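You operate a simulated robot arm through the tools that you are given. There is no shell and no other tool.

The job below is to be done with a simulated robot arm. You get a single attempt, and the scene is never put back.

TASK
Set the height gauge to 134 mm and check bottle 57 on it.
Fine: within the 5 mm limit it goes in the green tray, else in the orange tray.

Only the result counts: the job must be done as asked and must still hold three seconds after the hand-in. Knocking over, shifting, dropping, spilling or breaking anything else fails it.

THE ROBOT
A 7-joint arm with a three-finger gripper, fixed in place. Base frame: the origin is at the foot of the arm, x ahead of it, y to its left, z up. Lengths are in m, angles in degrees, forces in N, time in s.
With the tool pointing down near the work surface it reaches from about 0.1 to 0.88 m from the base axis. Its first joint turns from -166.0 to 166.0 degrees. Payload 2.94 kg.
The TCP is the grasp point between the finger pads, 0.03 m short of the fingertips. In the tool frame z runs along the fingers and y along their closing line. The gripper opens to 0.132 m. The gripper's body begins 0.107 m behind the TCP.
Orientation is told as [roll, pitch, yaw] about the base's x, y, z axes, in that order, counted from this pose: with the fingers straight down and closing along the base's y, the tool's x points along the base's -x, its y along +y and its z along -z.

THE INTERFACE
- The arm moves only by the tool move_arm. Its argument "steps" is a list of rows, each a list of 3 entries, a list of its own where there are three numbers: the shift along the tool's x, y, z in units of 50 mm (1.0 is 50 mm), then the turn, a rotation vector about the tool's x, y, z in units of 5 degrees (1.0 is 5 degrees), then the gripper command, from -1 (fully open) to 1 (shut), values between in proportion. In form: [[[x, y, z], [rx, ry, rz], gripper], ...]. A call has 1 to 20 rows; each row shifts and turns the commanded pose from where the row before left it, along the tool's axes as they then stand. A call with a number of a shift or a turn outside -1 to 1 is refused whole. Rows are played at 5 a second. More than 0.05 m and 8.6 degrees between two rows, or a gripper value outside its range, and nothing of the call is played. A pose out of reach is approached as far as the arm can. The call stops where the force on the tool passes 40 N (or 10 N more than at its start, if that is more) or the arm is blocked; 0.2 s more then pass. The fingers move at their own pace and stop on an object; they squeeze with about 43 N. The grip force told is the motor's: it shows also when the fingers shut on nothing. Time passes only in rows, and 0.2 s behind the last, so rows that do not move let the fingers close. The reply holds the time, the measured pose of the TCP, the force on the tool along the base axes, the opening and the grip force, in the units named above and with some noise, with the torque about the TCP (base axes, N m) and any sound that the robot's microphone picked up.
- Cameras (640 x 400 px; columns grow to the right, rows downward): "scene" is fixed at [0.0511, -0.4998, 1.6163]; the picture's right is [0.90, -0.43, 0.00], its down [-0.24, -0.49, -0.84] and it looks along [0.36, 0.75, -0.55] (base axes); focal length 330 px, centre (320, 200). "wrist" rides on the gripper at [0.072, 0.003, -0.144] in the tool frame; the picture's right is [-0.04, 1.00, 0.00], its down [-0.88, -0.04, -0.48] and it looks along [-0.48, -0.02, 0.88] (tool axes); focal length 256 px, centre (320, 200).
- get_image(camera): a new picture of that camera. It takes no simulated time.
- raise_lower(by): slides the trunk up (or, below 0, down) by that many m; the arm rides with it, the base frame stays. It gives what a move gives, with no picture.
- locate(camera, pixels): there is no depth. For up to 12 entries [column, row, z] of the newest picture of that camera ("zoom" is the newest enlarged one), the place [x, y] in the base frame at which the ray of that pixel passes the height z, good to about 0.003 m. It takes no simulated time.
- zoom(camera, box): a new picture of the part [left, top, right, bottom] of that camera's present view, enlarged. It takes no simulated time.
- sign_off(): hands the job in; it is judged then, once.

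Open the gripper and draw the arm clear of the work before you hand the job in, unless the task says otherwise.

The tools are called after "Call:" as a command line: name --argument value ..., lists and objects as JSON in quotes. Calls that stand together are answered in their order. move_arm: Moves the arm, as the interface text tells. Its arguments: {"type":"object","properties":{"steps":{"type":"array","items":{"type":"array"}}},"required":["steps"]} The other tools are called the same way: raise_lower (by) slides the trunk up or down; get_image (camera) takes a picture; locate (camera, pixels) gives the place at which the rays of pixels pass given heights; zoom (camera, box) takes an enlarged picture of a part of a camera's view; sign_off () hands the job in.

At the start:

```text
time: 0.0
position: [0.2299, 0.518, 1.1645]
orientation: [0.0, 0.0, 0.0]
wrist_force: [1.1, -0.5, 0.2]
moment: [0.0, 0.0, 0.02]
grip_width: 0.1322
finger_force: 0.1
trunk travel left (down, up): [-0.35, 0.19]
```

scene: 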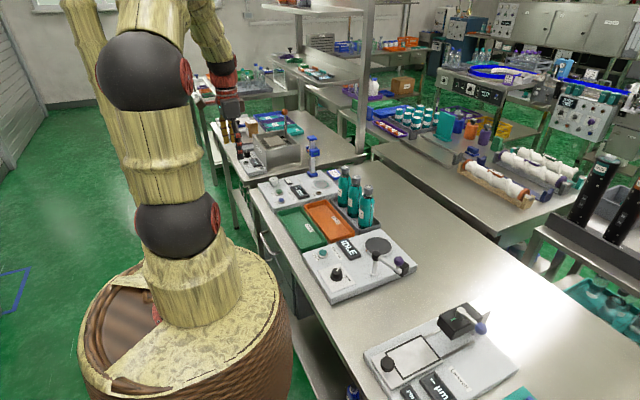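
wrist: 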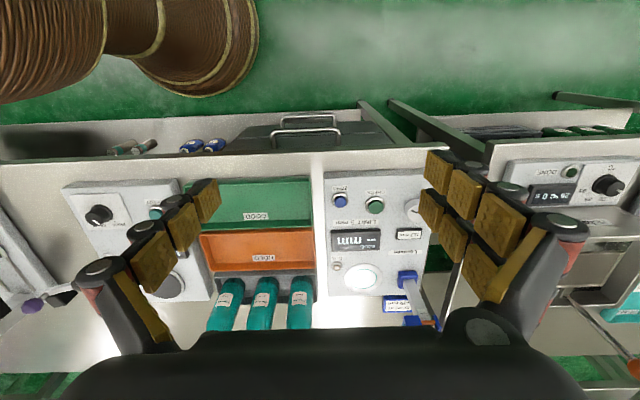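

I see three teal bottles near scene (345-368, 180-215), green/orange trays, and a device with a blue column at about (312,155). I zoom in to read the labels.

Call:
zoom --camera "scene" --box '[250, 120, 420, 310]'

Call:
zoom --camera "wrist" --box '[310, 160, 450, 340]'

Call:
zoom --camera "wrist" --box '[190, 170, 330, 340]'

```text
2.11 times, centred on (335, 215) of scene
```

zoom: 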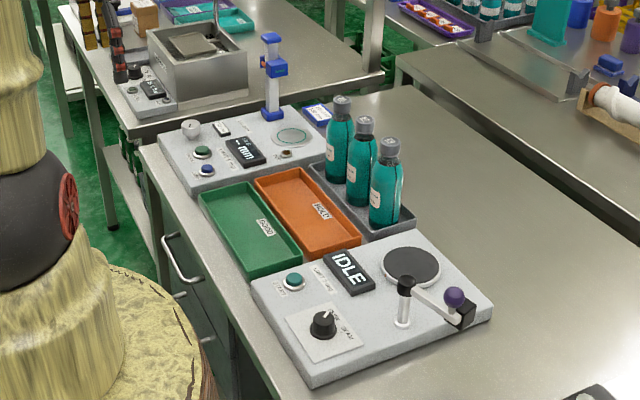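

```text
2.22 times, centred on (380, 250) of wrist
```

zoom: 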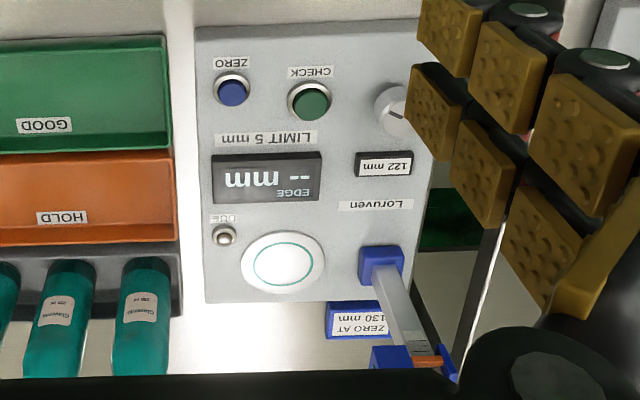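

```text
2.35 times, centred on (260, 255) of wrist
```

zoom: 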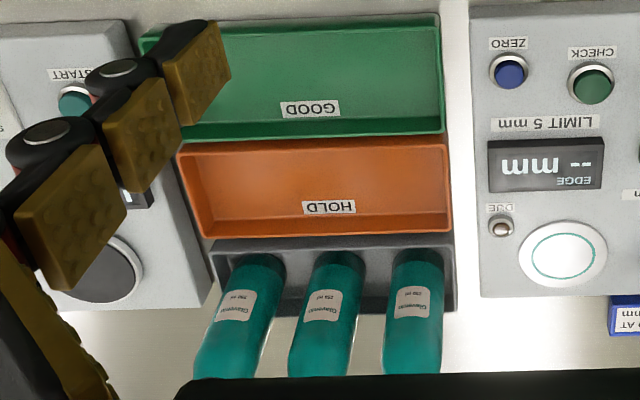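

The gauge (Loruven) has ZERO, CHECK, a knob and a display with "122 mm"; a note says "ZERO AT 130 mm". I locate the green CHECK button in both cameras at several heights to find the table height.

Call:
locate --camera "scene" --pixels '[[279.5, 192.3, 0.7], [279.5, 192.3, 0.8], [279.5, 192.3, 0.9], [279.5, 192.3, 1.0]]'

Call:
locate --camera "wrist" --pixels '[[375.5, 205, 0.7], [375.5, 205, 0.8], [375.5, 205, 0.9], [375.5, 205, 1.0]]'

```text
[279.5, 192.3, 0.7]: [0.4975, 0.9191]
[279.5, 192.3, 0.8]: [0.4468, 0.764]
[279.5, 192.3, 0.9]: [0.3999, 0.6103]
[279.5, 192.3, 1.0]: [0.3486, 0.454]
```

```text
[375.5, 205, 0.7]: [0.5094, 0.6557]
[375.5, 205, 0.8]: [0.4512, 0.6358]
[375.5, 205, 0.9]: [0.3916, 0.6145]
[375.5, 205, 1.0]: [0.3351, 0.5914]
```

The CHECK button sits at about (0.395, 0.612, 0.90). I locate the column's base and top in the scene, and the bottles, then move back for a better view.

Call:
locate --camera "scene" --pixels '[[312.3, 174.7, 0.89], [311.3, 138.2, 1.0], [311.3, 138.2, 1.05], [311.3, 138.2, 1.1], [311.3, 138.2, 1.15], [345, 168, 1.05], [357, 178, 1.05], [368, 189, 1.05], [367, 222, 0.88]]'

Call:
move_arm --steps '[[[0.8, 0.6, 0], [0, 0, 0], -1], [[0.8, 0.6, 0], [0, 0, 0], -1], [[0.8, 0.6, 0], [0, 0, 0], -1], [[0, 0.6, 0], [0, 0, 0], -1], [[0, 0, 0], [0, 0, 0], -1]]'

Call:
get_image --camera "wrist"

```text
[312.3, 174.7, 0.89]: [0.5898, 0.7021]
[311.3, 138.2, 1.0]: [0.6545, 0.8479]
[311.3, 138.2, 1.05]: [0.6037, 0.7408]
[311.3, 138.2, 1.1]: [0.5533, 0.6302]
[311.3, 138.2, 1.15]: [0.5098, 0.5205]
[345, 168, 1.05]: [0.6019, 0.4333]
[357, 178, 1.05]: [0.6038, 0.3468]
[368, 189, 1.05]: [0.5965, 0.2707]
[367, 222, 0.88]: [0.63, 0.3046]
```

```text
time: 1.2
position: [0.1078, 0.639, 1.1653]
orientation: [0.0, 0.0, -0.1]
wrist_force: [-0.5, 0.4, -0.2]
moment: [0.01, -0.01, -0.01]
grip_width: 0.1318
finger_force: 0.0
trunk travel left (down, up): [-0.35, 0.19]
```

```text
taken
```

wrist: 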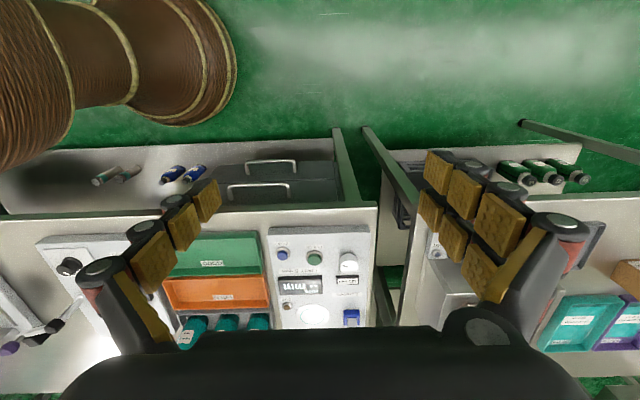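

The body hides the lower part, so I tilt the tool forward (fingers toward +x) by about 30 degrees so that the wrist camera looks more horizontally at the gauge.

Call:
move_arm --steps '[[[0, 0, 0], [0, -1, 0], -1], [[0, 0, 0], [0, -1, 0], -1], [[0, 0, 0], [0, -1, 0], -1], [[0, 0, 0], [0, -1, 0], -1], [[0, 0, 0], [0, -1, 0], -1], [[0, 0, 0], [0, -1, 0], -1], [[0, 0, 0], [0, 0, 0], -1]]'

Call:
get_image --camera "wrist"

```text
time: 2.5
position: [0.2096, 0.6256, 1.1848]
orientation: [2.2, -27.4, -10.0]
wrist_force: [0.4, 0.5, 0.7]
moment: [-0.01, 0.01, -0.01]
grip_width: 0.1319
finger_force: 0.1
trunk travel left (down, up): [-0.35, 0.19]
stopped in row 6: the arm was blocked; the commanded pose is now the measured one
```

```text
taken
```

wrist: 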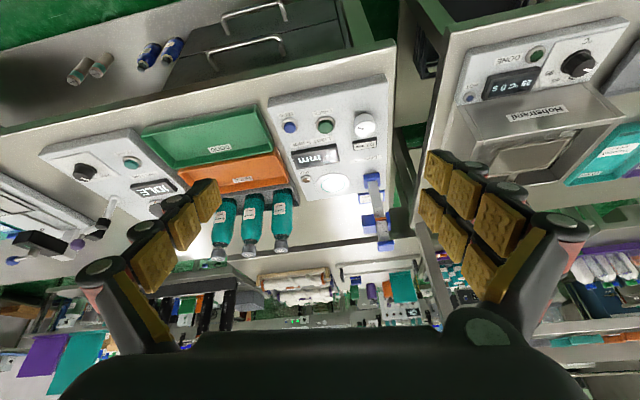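

The arm hit a joint limit but the view is good now: the gauge is at (265-395, 85-250). I zoom in on the gauge and on the bottles.

Call:
zoom --camera "wrist" --box '[264, 85, 404, 173]'

Call:
zoom --camera "wrist" --box '[330, 160, 430, 260]'

Call:
zoom --camera "wrist" --box '[190, 170, 310, 270]'

```text
4.55 times, centred on (334, 129) of wrist
```

zoom: 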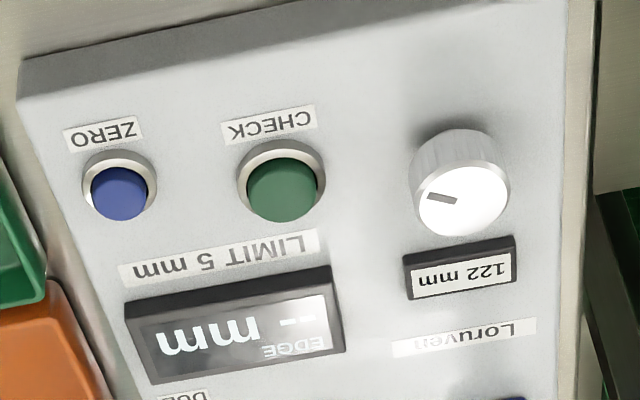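

```text
4.00 times, centred on (380, 210) of wrist
```

zoom: 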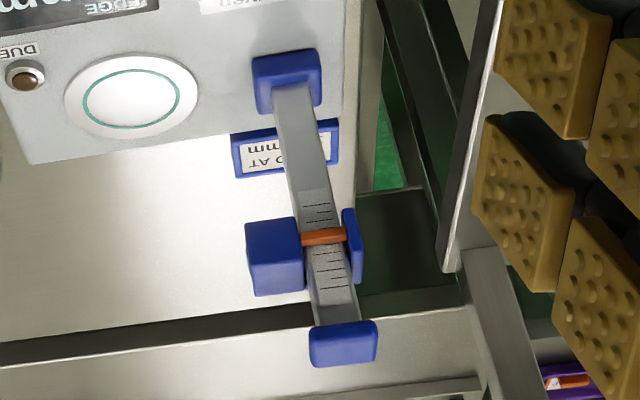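

```text
4.00 times, centred on (250, 220) of wrist
```

zoom: 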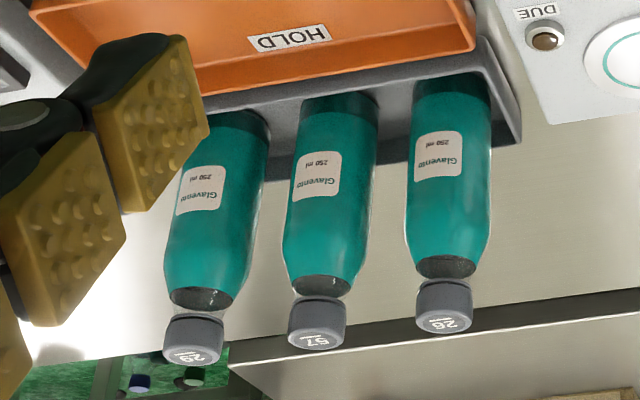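

The caps seem to read 29, 57 and 26, but perhaps upside down; I zoom further into the caps, the note and the DUE lamp.

Call:
zoom --camera "wrist" --box '[208, 235, 298, 265]'

Call:
zoom --camera "wrist" --box '[290, 140, 345, 190]'

Call:
zoom --camera "wrist" --box '[355, 200, 405, 240]'

Call:
zoom --camera "scene" --box '[260, 125, 350, 225]'

```text
7.11 times, centred on (253, 250) of wrist
```

zoom: 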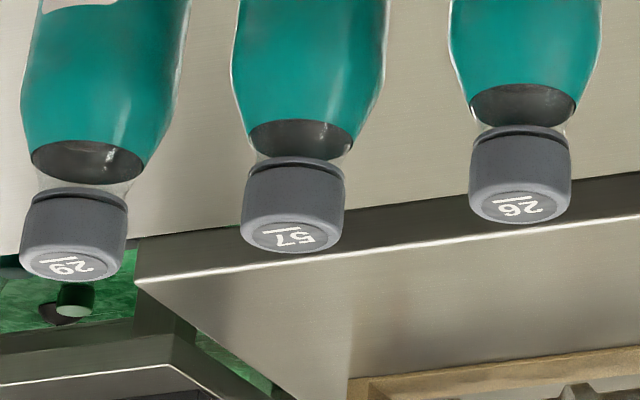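

```text
8.00 times, centred on (318, 165) of wrist
```

zoom: 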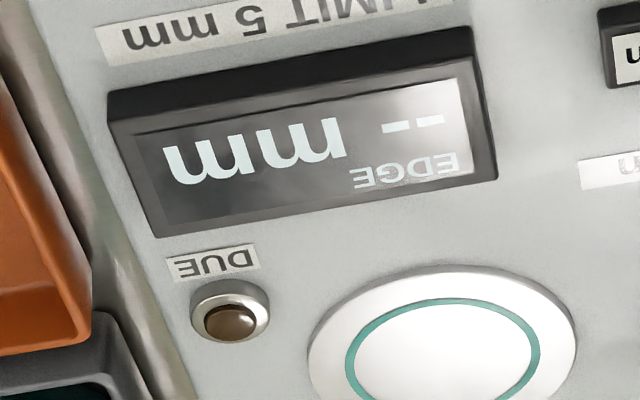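

```text
10.00 times, centred on (380, 220) of wrist
```

zoom: 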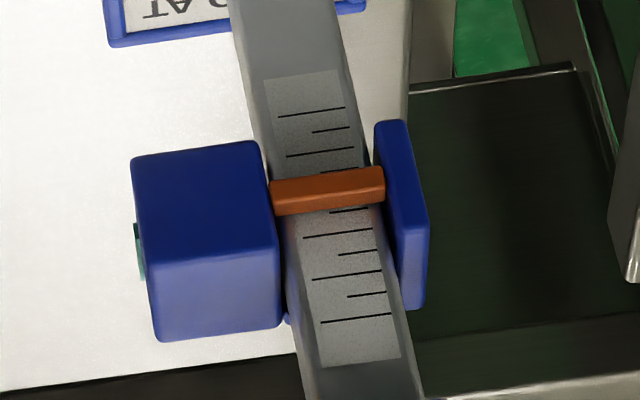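

```text
4.00 times, centred on (305, 175) of scene
```

zoom: 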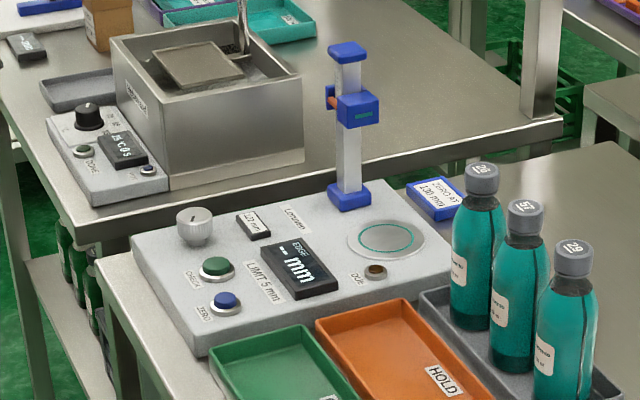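

The middle bottle carries 57 on its cap. I now locate the gauge's buttons, knob, plate and column from the current wrist picture at several heights.

Call:
locate --camera "wrist" --pixels '[[325.9, 125.7, 0.9], [289.6, 126.8, 0.9], [365.2, 128.3, 0.9], [365.2, 128.3, 0.92], [362, 116, 0.885], [333.5, 183, 0.885], [371.5, 182, 0.885], [385.5, 86, 0.885], [267.8, 101, 0.885], [376, 219.5, 1.0], [376, 219.5, 1.02], [374, 246, 1.05]]'

Call:
get_image --camera "scene"

Call:
zoom --camera "scene" --box '[330, 150, 390, 190]'

```text
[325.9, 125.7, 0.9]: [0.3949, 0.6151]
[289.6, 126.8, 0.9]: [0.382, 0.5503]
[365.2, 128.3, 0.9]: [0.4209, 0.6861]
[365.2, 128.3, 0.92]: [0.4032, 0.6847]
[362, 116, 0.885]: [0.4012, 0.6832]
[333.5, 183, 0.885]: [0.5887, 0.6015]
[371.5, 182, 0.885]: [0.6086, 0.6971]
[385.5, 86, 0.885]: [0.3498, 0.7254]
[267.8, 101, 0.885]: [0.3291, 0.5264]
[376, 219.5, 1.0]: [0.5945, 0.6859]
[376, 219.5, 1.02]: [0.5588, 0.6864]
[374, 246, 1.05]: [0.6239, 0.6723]
```

```text
taken
```

scene: 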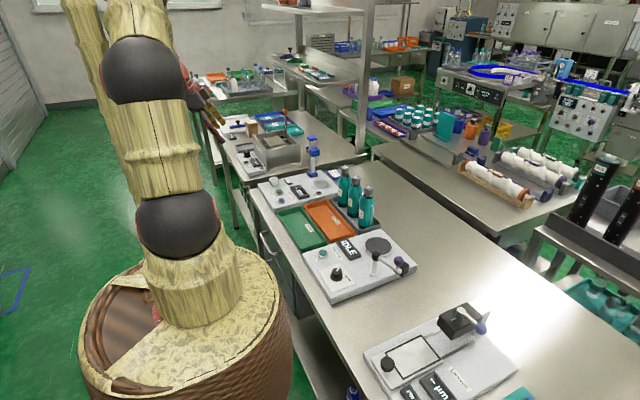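

```text
10.00 times, centred on (360, 170) of scene
```

zoom: 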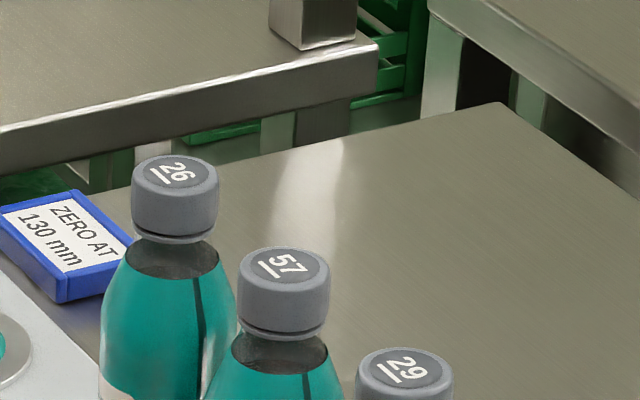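

Bottle 57 is the middle one (cap at about (357,178) in the scene). I turn the tool back to vertical and then go over the knob, which is at about (0.405, 0.685).

Call:
move_arm --steps '[[[0, 0, 0], [-0.008, 0.917, -0.309], -1], [[0, 0, 0], [-0.008, 0.917, -0.309], -1], [[0, 0, 0], [-0.008, 0.917, -0.309], -1], [[0, 0, 0], [-0.008, 0.917, -0.309], -1], [[0, 0, 0], [-0.008, 0.917, -0.309], -1], [[0, 0, 0], [-0.008, 0.917, -0.309], -1], [[0, 0, 0], [0, 0, 0], -1]]'

```text
time: 4.2
position: [0.2058, 0.6268, 1.1844]
orientation: [0.1, 0.0, 0.2]
wrist_force: [0.7, 0.3, -0.2]
moment: [0.02, 0.0, 0.01]
grip_width: 0.1319
finger_force: 0.0
trunk travel left (down, up): [-0.35, 0.19]
```

Vertical again at (0.206, 0.627, 1.184). I move to about (0.36, 0.665, 1.12) and look down on the panel.

Call:
move_arm --steps '[[[-0.8, 0.2, 0.2], [0, 0, 0], -1], [[-0.8, 0.2, 0.3], [0, 0, 0], -1], [[-0.8, 0.2, 0.4], [0, 0, 0], -1], [[-0.7, 0.2, 0.4], [0, 0, 0], -1], [[0, 0, 0], [0, 0, 0], -1]]'

Call:
get_image --camera "wrist"

Call:
get_image --camera "scene"

```text
time: 5.3
position: [0.3604, 0.6675, 1.1199]
orientation: [0.0, 0.0, 0.2]
wrist_force: [0.5, 0.4, 0.8]
moment: [0.02, -0.03, 0.01]
grip_width: 0.1319
finger_force: 0.0
trunk travel left (down, up): [-0.35, 0.19]
```

```text
taken
```

wrist: 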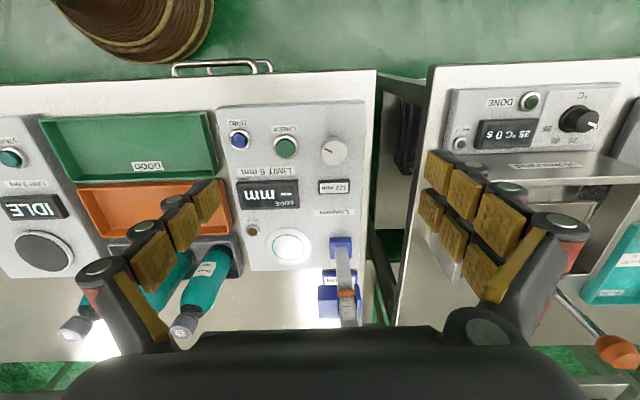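

```text
taken
```

scene: 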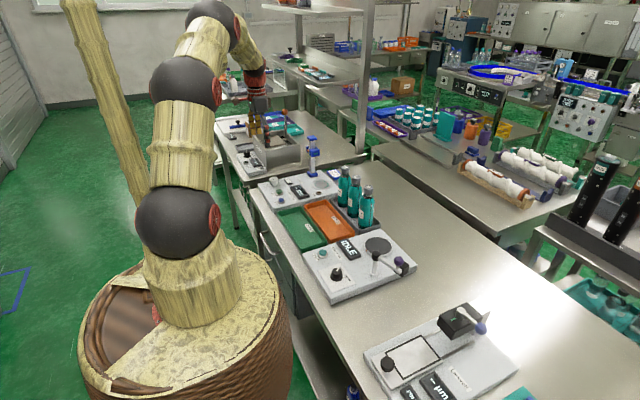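

The knob's white top is at about (334,150) in the wrist picture. I zoom in on the panel and measure knob, buttons and plate.

Call:
zoom --camera "wrist" --box '[212, 100, 372, 200]'

Call:
locate --camera "wrist" --pixels '[[334, 150, 0.91], [334, 150, 0.93], [286, 147, 0.9], [239, 139, 0.9], [290, 248, 0.885], [340, 243, 0.89], [334, 186, 0.89], [253, 230, 0.885], [216, 108, 0.88], [365, 101, 0.88], [238, 271, 0.88]]'

```text
4.00 times, centred on (292, 150) of wrist
```

zoom: 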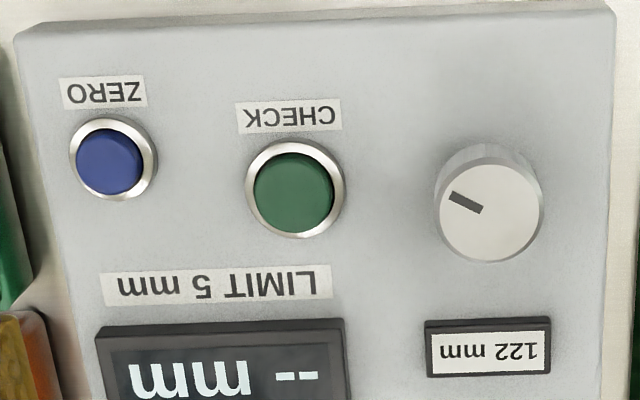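

```text
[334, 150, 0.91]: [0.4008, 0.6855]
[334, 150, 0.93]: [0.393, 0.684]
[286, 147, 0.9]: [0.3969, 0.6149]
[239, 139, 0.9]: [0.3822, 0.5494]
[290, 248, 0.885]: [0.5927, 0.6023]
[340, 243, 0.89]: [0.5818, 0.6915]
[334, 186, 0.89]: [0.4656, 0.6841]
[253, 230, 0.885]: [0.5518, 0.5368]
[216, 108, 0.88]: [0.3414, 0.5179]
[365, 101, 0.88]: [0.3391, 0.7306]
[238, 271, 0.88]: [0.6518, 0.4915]
```

The knob is about 37 mm across, centre near (0.404, 0.685), top around z 0.91–0.92. I move above it, narrow the gripper to about 60 mm and look again from nearer.

Call:
move_arm --steps '[[[-0.44, 0.18, 0.5], [0, 0, 0], 0.0], [[-0.44, 0.17, 0.7], [0, 0, 0], 0.09], [[0, 0, 0.7], [0, 0, 0], 0.09], [[0, 0, 0.5], [0, 0, 0], 0.09], [[0, 0, 0], [0, 0, 0], 0.09]]'

Call:
get_image --camera "wrist"

Call:
zoom --camera "scene" --box '[220, 90, 360, 210]'

```text
time: 6.5
position: [0.4055, 0.6844, 0.9983]
orientation: [0.1, 0.1, 0.2]
wrist_force: [-0.5, 0.6, -0.3]
moment: [-0.01, 0.01, -0.04]
grip_width: 0.06
finger_force: 0.1
trunk travel left (down, up): [-0.35, 0.19]
```

```text
taken
```

wrist: 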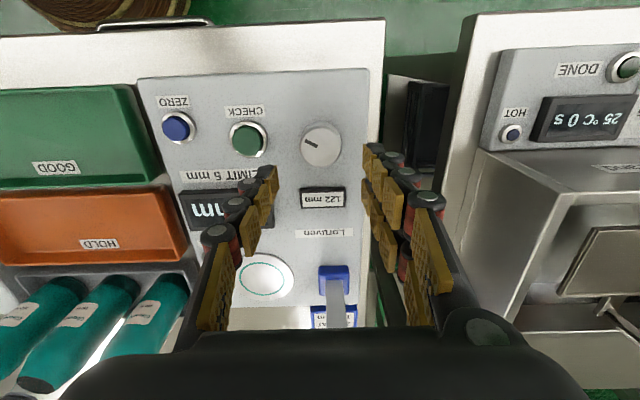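

```text
3.33 times, centred on (290, 150) of scene
```

zoom: 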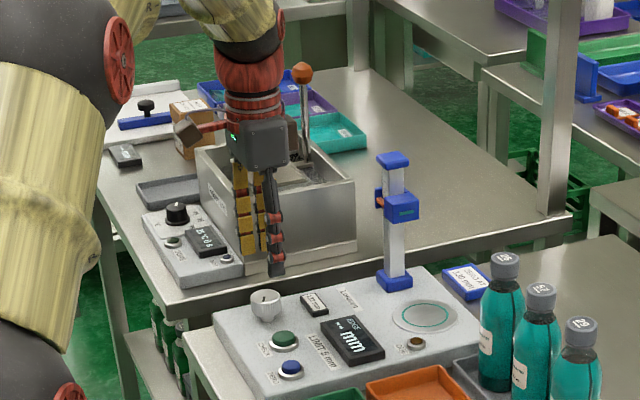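

The knob is at (321,145) between the fingertips. I zoom to refine its place.

Call:
zoom --camera "wrist" --box '[256, 100, 384, 180]'

Call:
locate --camera "wrist" --pixels '[[321, 146, 0.9], [321, 146, 0.91], [321, 146, 0.92]]'

```text
5.00 times, centred on (320, 140) of wrist
```

zoom: 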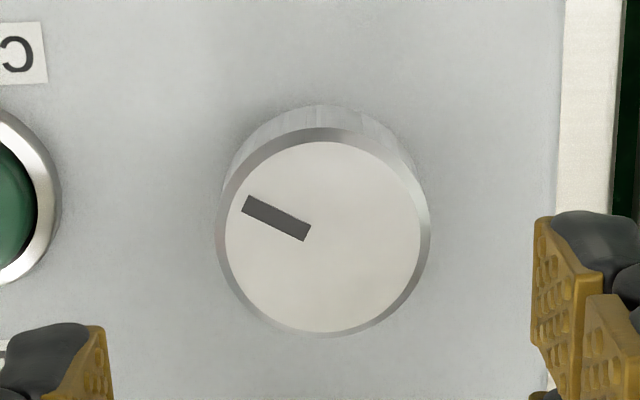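

```text
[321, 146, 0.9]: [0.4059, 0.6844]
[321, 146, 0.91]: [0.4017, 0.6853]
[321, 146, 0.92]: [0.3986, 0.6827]
```

The knob's top centre is at (0.404, 0.6845), its diameter about 38–40 mm and its height about 18 mm. I lower to TCP z ≈ 0.928 with the gripper at 60 mm.

Call:
move_arm --steps '[[[0.03, 0, 0.5], [0, 0, 0], 0.09], [[0, 0, 0.5], [0, 0, 0], 0.09], [[0, 0, 0.4], [0, 0, 0], 0.09], [[0, 0, 0], [0, 0, 0], 0.09]]'

Call:
get_image --camera "wrist"

Call:
zoom --camera "scene" --box '[240, 120, 340, 210]'

```text
time: 7.5
position: [0.404, 0.6853, 0.9295]
orientation: [0.1, 0.0, 0.1]
wrist_force: [-0.2, 0.3, 0.3]
moment: [-0.01, -0.01, 0.0]
grip_width: 0.0601
finger_force: 0.0
trunk travel left (down, up): [-0.35, 0.19]
```

```text
taken
```

wrist: 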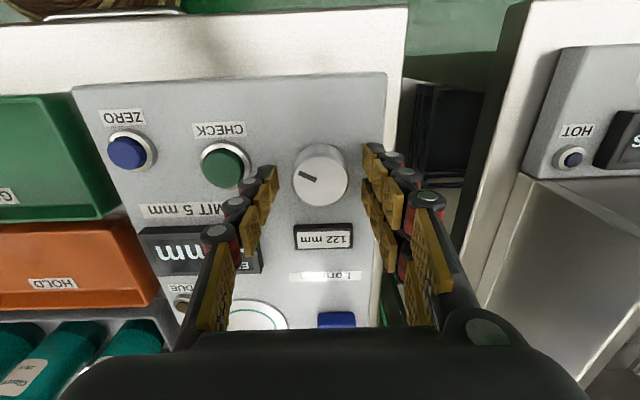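

```text
4.44 times, centred on (290, 165) of scene
```

zoom: 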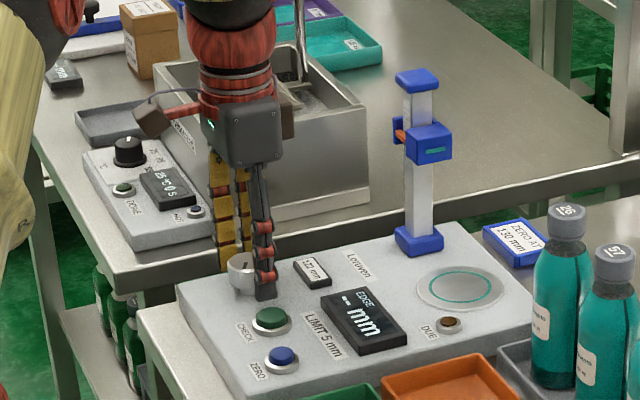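

The fingers straddle the knob with tips near its top. I lower 8 mm more and then close on the knob.

Call:
move_arm --steps '[[[0, 0, 0.08], [0, 0, 0], 0.09], [[0, 0, 0.08], [0, 0, 0], 0.09], [[0, 0, 0], [0, 0, 0], 0.09]]'

Call:
zoom --camera "scene" --box '[270, 160, 330, 200]'

Call:
get_image --camera "wrist"

```text
time: 8.3
position: [0.4045, 0.6846, 0.9214]
orientation: [0.0, 0.0, 0.2]
wrist_force: [0.2, 0.0, -0.1]
moment: [0.02, -0.01, 0.01]
grip_width: 0.0601
finger_force: 0.0
trunk travel left (down, up): [-0.35, 0.19]
```

```text
10.00 times, centred on (300, 180) of scene
```

zoom: 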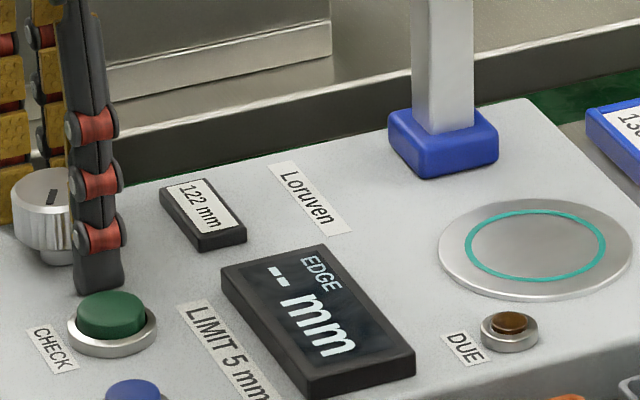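

```text
taken
```

wrist: 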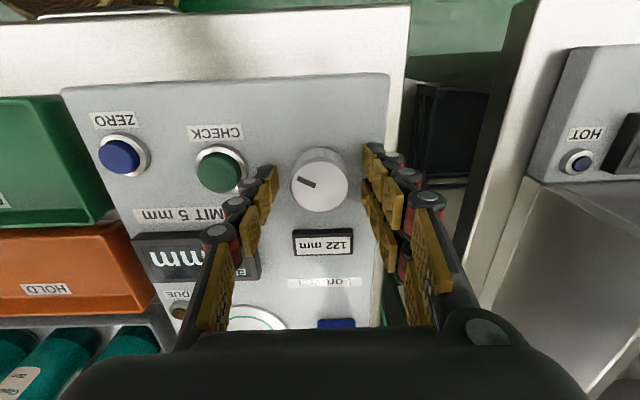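

The tips are just above the panel beside the knob. I close the gripper on the knob.

Call:
move_arm --steps '[[[0, 0, 0], [0, 0, 0], 1], [[0, 0, 0], [0, 0, 0], 1], [[0, 0, 0], [0, 0, 0], 1], [[0, 0, 0], [0, 0, 0], 1]]'

Call:
zoom --camera "scene" --box '[270, 160, 330, 200]'

```text
time: 9.3
position: [0.4043, 0.6851, 0.9201]
orientation: [0.0, 0.0, 0.2]
wrist_force: [-0.2, 1.8, -1.2]
moment: [0.01, -0.05, 0.02]
grip_width: 0.0362
finger_force: 37.7
trunk travel left (down, up): [-0.35, 0.19]
```

```text
10.00 times, centred on (300, 180) of scene
```

zoom: 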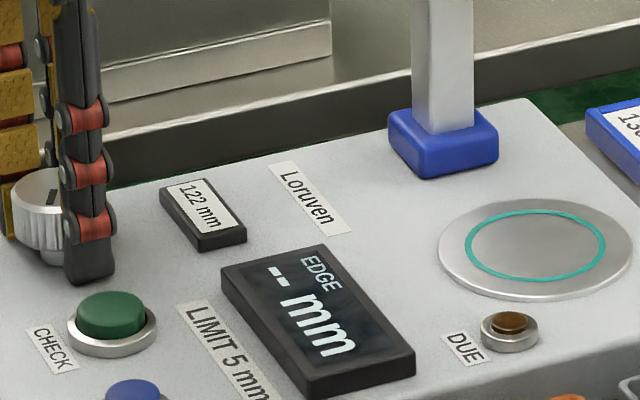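

Gripped at 36 mm. I turn the knob clockwise (seen from above) by 10 degrees and read the setting.

Call:
move_arm --steps '[[[0, 0, 0], [0, 0, 1], 1], [[0, 0, 0], [0, 0, 1], 1], [[0, 0, 0], [0, 0, 0], 1]]'

Call:
zoom --camera "scene" --box '[270, 160, 330, 200]'

Call:
zoom --camera "scene" --box '[285, 125, 335, 165]'

```text
time: 10.2
position: [0.4055, 0.6837, 0.9213]
orientation: [-0.1, 0.0, -9.8]
wrist_force: [0.0, -1.9, 0.9]
moment: [-0.03, -0.01, 0.03]
grip_width: 0.0362
finger_force: 45.0
trunk travel left (down, up): [-0.35, 0.19]
```

```text
10.00 times, centred on (300, 180) of scene
```

zoom: 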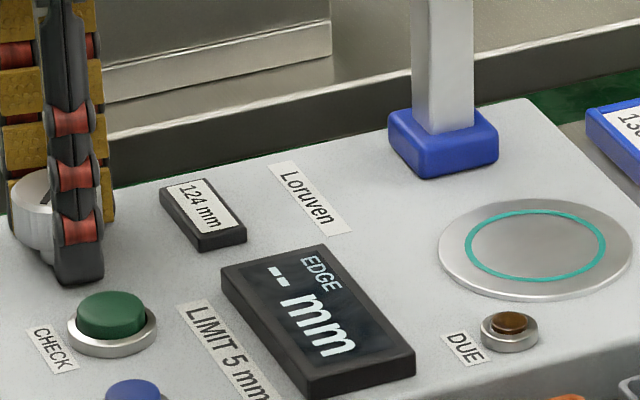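

```text
10.00 times, centred on (310, 145) of scene
```

zoom: 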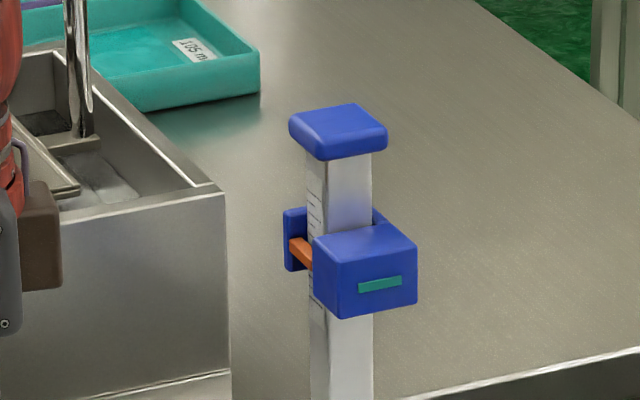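

10 degrees gave +2 mm (122 → 124 mm), so 134 mm needs 50 degrees more. I turn 30 degrees further to 130 mm first and look at the lamp and readings.

Call:
move_arm --steps '[[[0, 0, 0], [0, 0, 1], 1], [[0, 0, 0], [0, 0, 1], 1], [[0, 0, 0], [0, 0, 1], 1], [[0, 0, 0], [0, 0, 1], 1], [[0, 0, 0], [0, 0, 1], 1], [[0, 0, 0], [0, 0, 1], 1], [[0, 0, 0], [0, 0, 0], 1]]'

Call:
zoom --camera "scene" --box '[270, 160, 330, 200]'

Call:
zoom --camera "scene" --box '[285, 125, 335, 165]'

```text
time: 11.8
position: [0.4037, 0.6816, 0.9223]
orientation: [-0.1, -0.2, -40.0]
wrist_force: [-3.5, -17.1, 1.4]
moment: [-0.12, 0.18, 0.05]
grip_width: 0.0362
finger_force: 44.5
trunk travel left (down, up): [-0.35, 0.19]
```

```text
10.00 times, centred on (300, 180) of scene
```

zoom: 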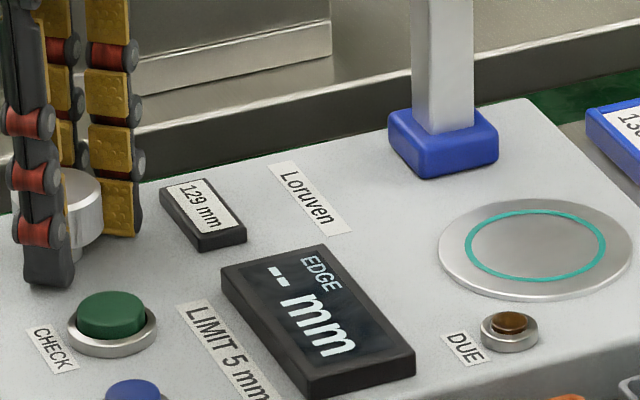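

```text
10.00 times, centred on (310, 145) of scene
```

zoom: 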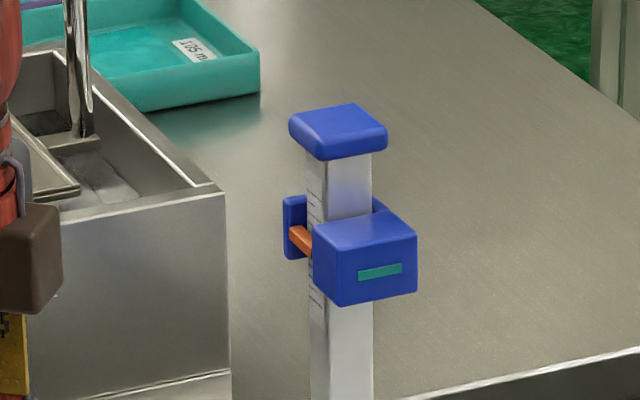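

The setting reads 129 mm and a side force of 17 N has built up, so the grasp is off the knob's axis. I open the fingers to release this stress and look at the knob's centre.

Call:
move_arm --steps '[[[0, 0, 0], [0, 0, 0], 0.15], [[0, 0, 0], [0, 0, 0], 0.15], [[0, 0, 0], [0, 0, 0], 0.15]]'

Call:
get_image --camera "wrist"

Call:
zoom --camera "scene" --box '[270, 160, 330, 200]'

```text
time: 12.6
position: [0.4031, 0.685, 0.921]
orientation: [0.0, 0.0, -39.8]
wrist_force: [0.2, 0.4, -0.1]
moment: [-0.02, -0.01, 0.01]
grip_width: 0.0563
finger_force: 0.0
trunk travel left (down, up): [-0.35, 0.19]
```

```text
taken
```

wrist: 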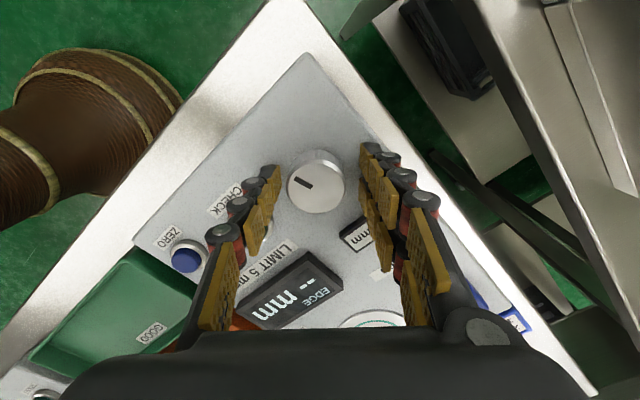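

```text
10.00 times, centred on (300, 180) of scene
```

zoom: 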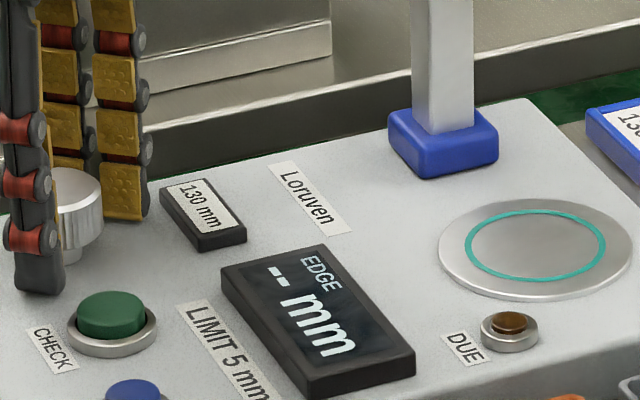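

Released, the display now reads 130 mm. I zoom on the DUE lamp to see whether it is lit, and on the knob between the fingers.

Call:
zoom --camera "scene" --box '[310, 180, 334, 195]'

Call:
zoom --camera "wrist" --box '[256, 140, 384, 220]'

```text
16.00 times, centred on (322, 188) of scene
```

zoom: 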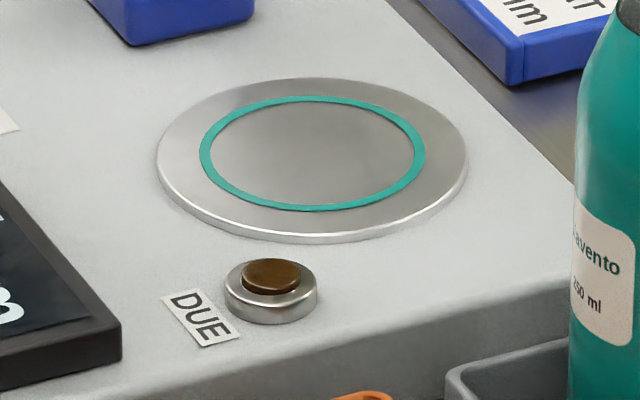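

```text
5.00 times, centred on (320, 180) of wrist
```

zoom: 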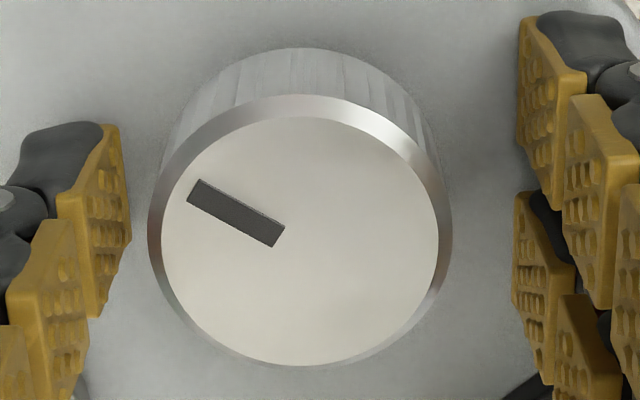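

The DUE lamp is dark, so it is off. I locate the knob's centre now to align the TCP before the last turn.

Call:
locate --camera "wrist" --pixels '[[316.4, 186.4, 0.9], [316.4, 186.4, 0.905], [316.4, 186.4, 0.91]]'

```text
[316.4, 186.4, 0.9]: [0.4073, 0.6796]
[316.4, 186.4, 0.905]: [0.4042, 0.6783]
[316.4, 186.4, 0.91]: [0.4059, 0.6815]
```

The stress and the picture both say the knob axis is about 3.5 mm nearer in x, at (0.3995, 0.685). I shift there, re-grip and turn 20 degrees more.

Call:
move_arm --steps '[[[0.054, -0.045, 0], [0, 0, 0], 0.15], [[0, 0, 0], [0, 0, 0], 1], [[0, 0, 0], [0, 0, 0], 1], [[0, 0, 0], [0, 0, 0], 1], [[0, 0, 0], [0, 0, 0], 1], [[0, 0, 0], [0, 0, 1], 1], [[0, 0, 0], [0, 0, 1], 1], [[0, 0, 0], [0, 0, 1], 1], [[0, 0, 0], [0, 0, 1], 1], [[0, 0, 0], [0, 0, 0], 1], [[0, 0, 0], [0, 0, 0], 1]]'

Call:
zoom --camera "scene" --box '[270, 160, 330, 200]'

```text
time: 14.9
position: [0.4009, 0.6844, 0.9218]
orientation: [0.0, -0.1, -59.8]
wrist_force: [-0.1, -0.3, 0.4]
moment: [0.09, 0.06, -0.01]
grip_width: 0.0361
finger_force: 44.9
trunk travel left (down, up): [-0.35, 0.19]
```

```text
10.00 times, centred on (300, 180) of scene
```

zoom: 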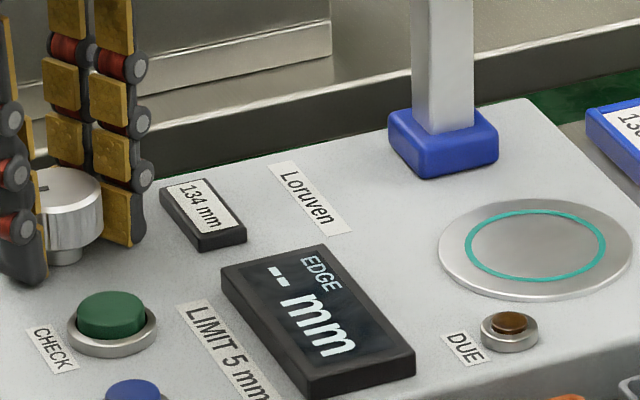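

It reads 134 mm with almost no side force. I open the fingers, rise, and re-read.

Call:
move_arm --steps '[[[0, 0, 0], [0, 0, 0], 0.1], [[0, 0, 0], [0, 0, 0], 0.1], [[0, 0, 0], [0, 0, 0], 0.1], [[0, 0, -0.5], [0, 0, 0], 0.1], [[0, 0, -1], [0, 0, 0], 0.1], [[0, 0, -1], [0, 0, 0], 0.1], [[0, 0, -0.5], [0, 0, 0], 0.1], [[0, 0, 0], [0, 0, 0], 0.1]]'

Call:
zoom --camera "scene" --box '[270, 160, 330, 200]'

Call:
zoom --camera "scene" --box '[260, 125, 350, 225]'

```text
time: 16.8
position: [0.401, 0.6848, 1.0708]
orientation: [-0.1, -0.2, -59.8]
wrist_force: [0.0, 0.3, -0.4]
moment: [-0.01, 0.05, -0.05]
grip_width: 0.0594
finger_force: 0.0
trunk travel left (down, up): [-0.35, 0.19]
```

```text
10.00 times, centred on (300, 180) of scene
```

zoom: 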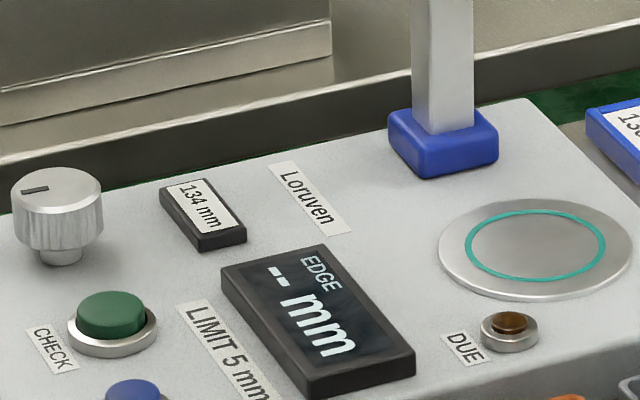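

```text
4.00 times, centred on (305, 175) of scene
```

zoom: 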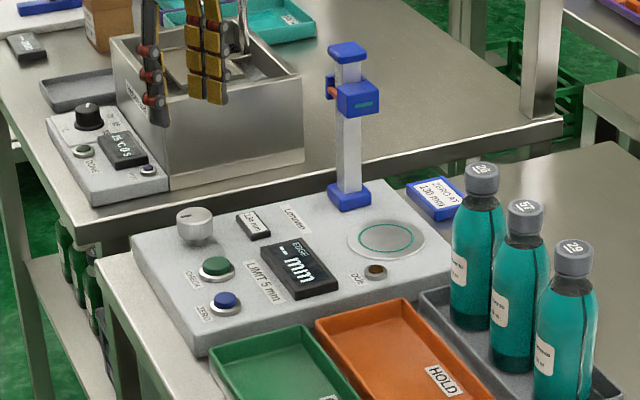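

The gauge holds 134 mm and DUE stays off. I rise to z ≈ 1.2 and start turning the tool back toward yaw +90, so that the camera will be on the -y side when I handle the bottle.

Call:
move_arm --steps '[[[0, 0, -1], [0, 0, 0], -0.3], [[0, 0, -1], [0, 0, 0], -0.3], [[0, 0, -0.6], [0, 0, 0], -0.3], [[0, 0, 0], [0, 0, -1], -0.3], [[0, 0, 0], [0, 0, -1], -0.3], [[0, 0, 0], [0, 0, -1], -0.3], [[0, 0, 0], [0, 0, -1], -0.3], [[0, 0, 0], [0, 0, -1], -0.3], [[0, 0, 0], [0, 0, -1], -0.3], [[0, 0, 0], [0, 0, -1], -0.3], [[0, 0, 0], [0, 0, -1], -0.3], [[0, 0, 0], [0, 0, -1], -0.3], [[0, 0, 0], [0, 0, -1], -0.3], [[0, 0, 0], [0, 0, -1], -0.3], [[0, 0, 0], [0, 0, -1], -0.3], [[0, 0, 0], [0, 0, 0], -0.3]]'

```text
time: 20.1
position: [0.4006, 0.6845, 1.2015]
orientation: [0.0, 0.0, 0.3]
wrist_force: [-1.1, -0.3, -0.5]
moment: [0.02, -0.02, 0.02]
grip_width: 0.0859
finger_force: 0.1
trunk travel left (down, up): [-0.35, 0.19]
```

Yaw is 0 at z 1.20. I move over toward the bottles, to about (0.45, 0.36), and look.

Call:
move_arm --steps '[[[0, -0.93, 0], [0, 0, 0], -0.3], [[0, -0.93, 0], [0, 0, 0], -0.3], [[0, -0.93, 0], [0, 0, 0], -0.3], [[0, -0.93, 0], [0, 0, 0], -0.3], [[0, -0.93, 0], [0, 0, 0], -0.3], [[0, -0.93, 0], [0, 0, 0], -0.3], [[0, -0.93, 0], [0, 0, 0], -0.3], [[0, 0, 0], [0, 0, 0], -0.3]]'

Call:
get_image --camera "wrist"

Call:
get_image --camera "scene"

```text
time: 21.9
position: [0.4035, 0.3595, 1.202]
orientation: [-0.2, 0.0, 0.3]
wrist_force: [-0.1, -0.8, 0.6]
moment: [-0.04, 0.0, 0.01]
grip_width: 0.0856
finger_force: 0.0
trunk travel left (down, up): [-0.35, 0.19]
```

```text
taken
```

wrist: 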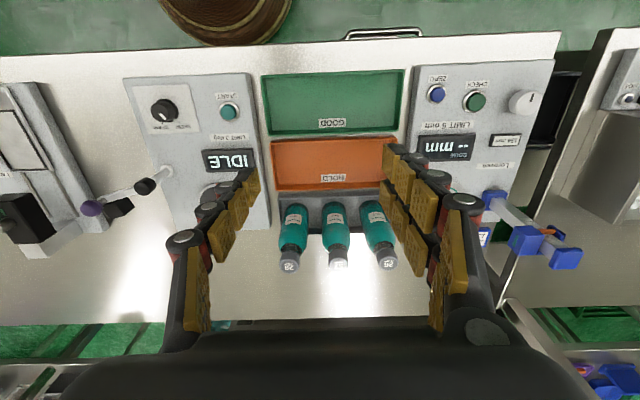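

```text
taken
```

scene: 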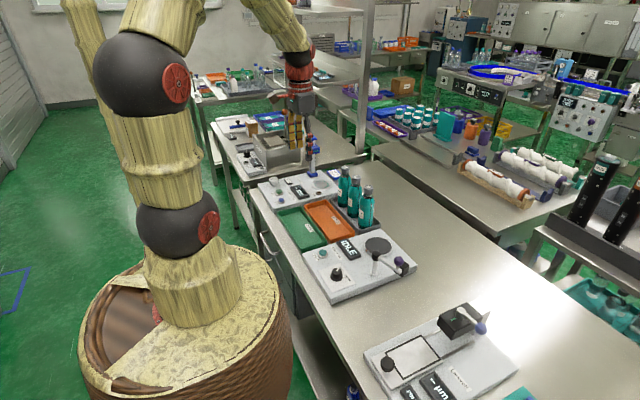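

All three bottles are visible at (290,235), (335,235) and (378,233). I zoom in to get cap and base positions.

Call:
zoom --camera "wrist" --box '[264, 180, 408, 270]'

Call:
locate --camera "zoom" --pixels '[[330, 370, 1.03], [330, 370, 1.04], [330, 370, 1.05]]'

```text
4.44 times, centred on (336, 225) of wrist
```

zoom: 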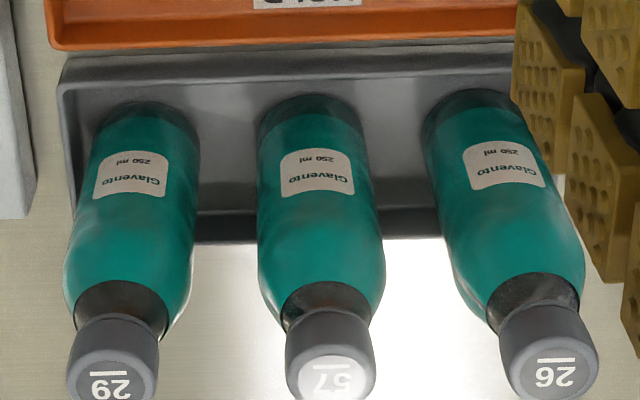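

```text
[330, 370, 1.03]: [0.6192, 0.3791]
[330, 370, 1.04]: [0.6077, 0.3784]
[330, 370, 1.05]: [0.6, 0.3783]
```

Bottle 57 is confirmed as the middle one. I locate its cap top from both cameras and the rack edges.

Call:
locate --camera "zoom" --pixels '[[308, 95, 0.87], [308, 95, 0.88], [330, 378, 1.03], [330, 378, 1.05], [110, 385, 1.04], [550, 372, 1.04], [66, 90, 0.89], [200, 242, 0.89], [308, 47, 0.885]]'

Call:
locate --camera "scene" --pixels '[[356.8, 176.5, 1.02], [356.8, 176.5, 1.03], [356.8, 176.5, 1.04], [356.8, 176.5, 1.05], [345.5, 167, 1.04], [368.5, 187, 1.04]]'

```text
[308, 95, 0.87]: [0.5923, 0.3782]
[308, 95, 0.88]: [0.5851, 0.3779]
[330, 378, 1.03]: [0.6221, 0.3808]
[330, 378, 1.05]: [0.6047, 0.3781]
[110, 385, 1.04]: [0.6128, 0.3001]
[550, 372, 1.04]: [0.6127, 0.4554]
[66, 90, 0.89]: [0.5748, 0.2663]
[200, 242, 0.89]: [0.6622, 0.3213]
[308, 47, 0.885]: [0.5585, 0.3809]
```

```text
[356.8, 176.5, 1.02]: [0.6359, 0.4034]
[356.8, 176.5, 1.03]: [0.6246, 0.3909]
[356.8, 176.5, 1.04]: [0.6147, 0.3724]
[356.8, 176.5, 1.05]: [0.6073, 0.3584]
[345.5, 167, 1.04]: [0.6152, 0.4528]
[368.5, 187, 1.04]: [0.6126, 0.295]
```

Bottle 57's axis is at about (0.617, 0.379), cap top at z ≈ 1.036, diameter about 52 mm; its neighbours are 77 mm off along y, so I will grip along x. I turn the tool to yaw +90.

Call:
move_arm --steps '[[[0, 0, 0], [0, 0, -1], -0.4], [[0, 0, 0], [0, 0, -1], -0.4], [[0, 0, 0], [0, 0, -1], -0.4], [[0, 0, 0], [0, 0, -1], -0.4], [[0, 0, 0], [0, 0, -1], -0.4], [[0, 0, 0], [0, 0, -1], -0.4], [[0, 0, 0], [0, 0, -1], -0.4], [[0, 0, 0], [0, 0, -1], -0.4], [[0, 0, 0], [0, 0, -1], -0.4], [[0, 0, 0], [0, 0, -1], -0.4], [[0, 0, 0], [0, 0, -1], -0.4], [[0, 0, 0], [0, 0, -1], -0.4], [[0, 0, 0], [0, 0, -1], -0.4], [[0, 0, 0], [0, 0, -1], -0.4], [[0, 0, 0], [0, 0, -1], -0.4], [[0, 0, 0], [0, 0, -1], -0.4], [[0, 0, 0], [0, 0, -1], -0.4], [[0, 0, 0], [0, 0, -1], -0.4], [[0, 0, 0], [0, 0, 0.06], -0.4], [[0, 0, 0], [0, 0, 0], -0.4]]'

```text
time: 26.1
position: [0.4008, 0.3589, 1.2023]
orientation: [0.0, 0.0, 89.9]
wrist_force: [0.4, 1.4, -1.2]
moment: [0.02, -0.01, 0.01]
grip_width: 0.0922
finger_force: 0.0
trunk travel left (down, up): [-0.35, 0.19]
```

Yaw is +90 (tool x = -y, tool y = -x). I move above bottle 57 at (0.617, 0.379) and look.

Call:
move_arm --steps '[[[-0.08, -0.87, 0], [0, 0, 0], -0.4], [[-0.08, -0.87, 0], [0, 0, 0], -0.4], [[-0.08, -0.87, 0], [0, 0, 0], -0.4], [[-0.08, -0.86, 0], [0, 0, 0], -0.4], [[-0.08, -0.86, 0], [0, 0, 0], -0.4], [[0, 0, 0.5], [0, 0, 0], -0.4], [[0, 0, 0.5], [0, 0, 0], -0.4], [[0, 0, 0], [0, 0, 0], -0.4]]'

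Call:
get_image --camera "wrist"

Call:
zoom --camera "scene" --box '[280, 80, 420, 240]'

```text
time: 27.9
position: [0.6175, 0.3781, 1.1519]
orientation: [0.0, 0.0, 89.9]
wrist_force: [-0.2, 0.6, -0.7]
moment: [0.04, 0.02, 0.03]
grip_width: 0.0925
finger_force: 0.1
trunk travel left (down, up): [-0.35, 0.19]
```

```text
taken
```

wrist: 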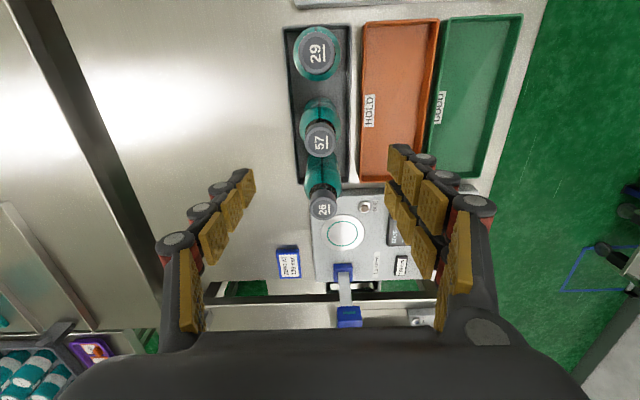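

```text
2.50 times, centred on (350, 160) of scene
```

zoom: 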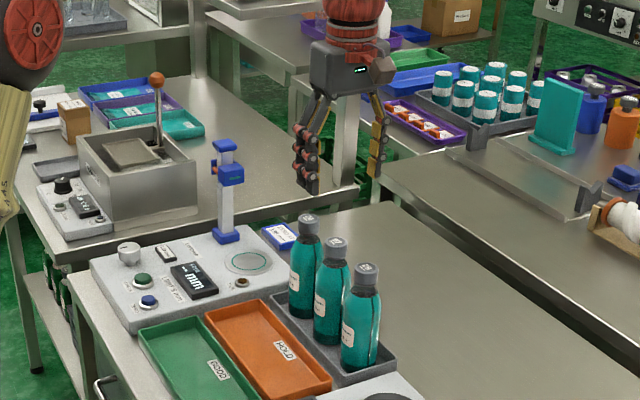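

Bottle 57's cap is at about (319,139), where the TCP axis should project at that height (320,140). I zoom to check the alignment.

Call:
zoom --camera "wrist" --box '[272, 20, 400, 230]'

Call:
zoom --camera "wrist" --box '[288, 90, 352, 230]'

Call:
locate --camera "wrist" --pixels '[[319, 139, 1.036], [317, 53, 1.036], [324, 207, 1.036], [342, 231, 0.889], [344, 268, 0.9], [348, 316, 1.068]]'

```text
1.90 times, centred on (336, 125) of wrist
```

zoom: 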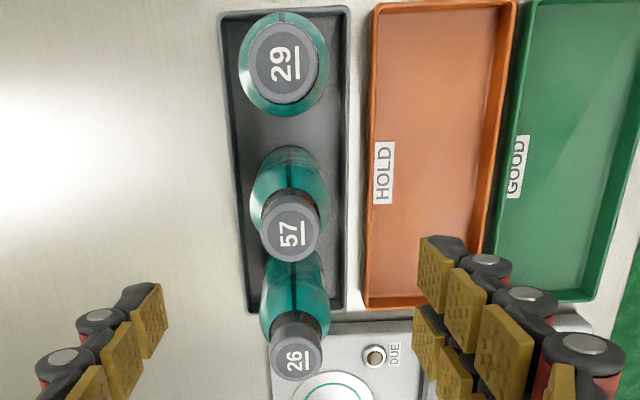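

```text
2.86 times, centred on (320, 160) of wrist
```

zoom: 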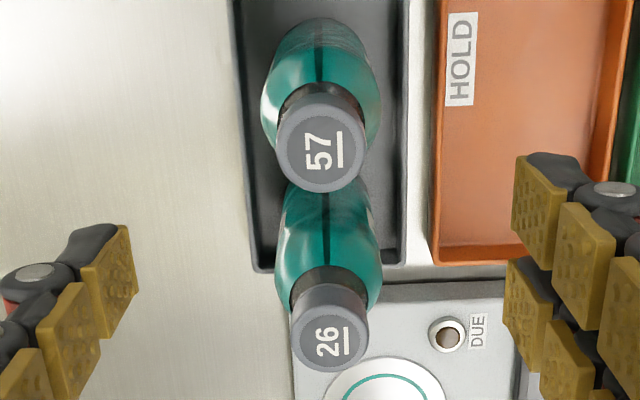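

```text
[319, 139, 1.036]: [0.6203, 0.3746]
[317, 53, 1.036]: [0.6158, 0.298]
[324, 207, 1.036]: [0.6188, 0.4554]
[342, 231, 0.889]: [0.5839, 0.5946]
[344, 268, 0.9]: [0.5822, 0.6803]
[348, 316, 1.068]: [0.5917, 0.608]
```

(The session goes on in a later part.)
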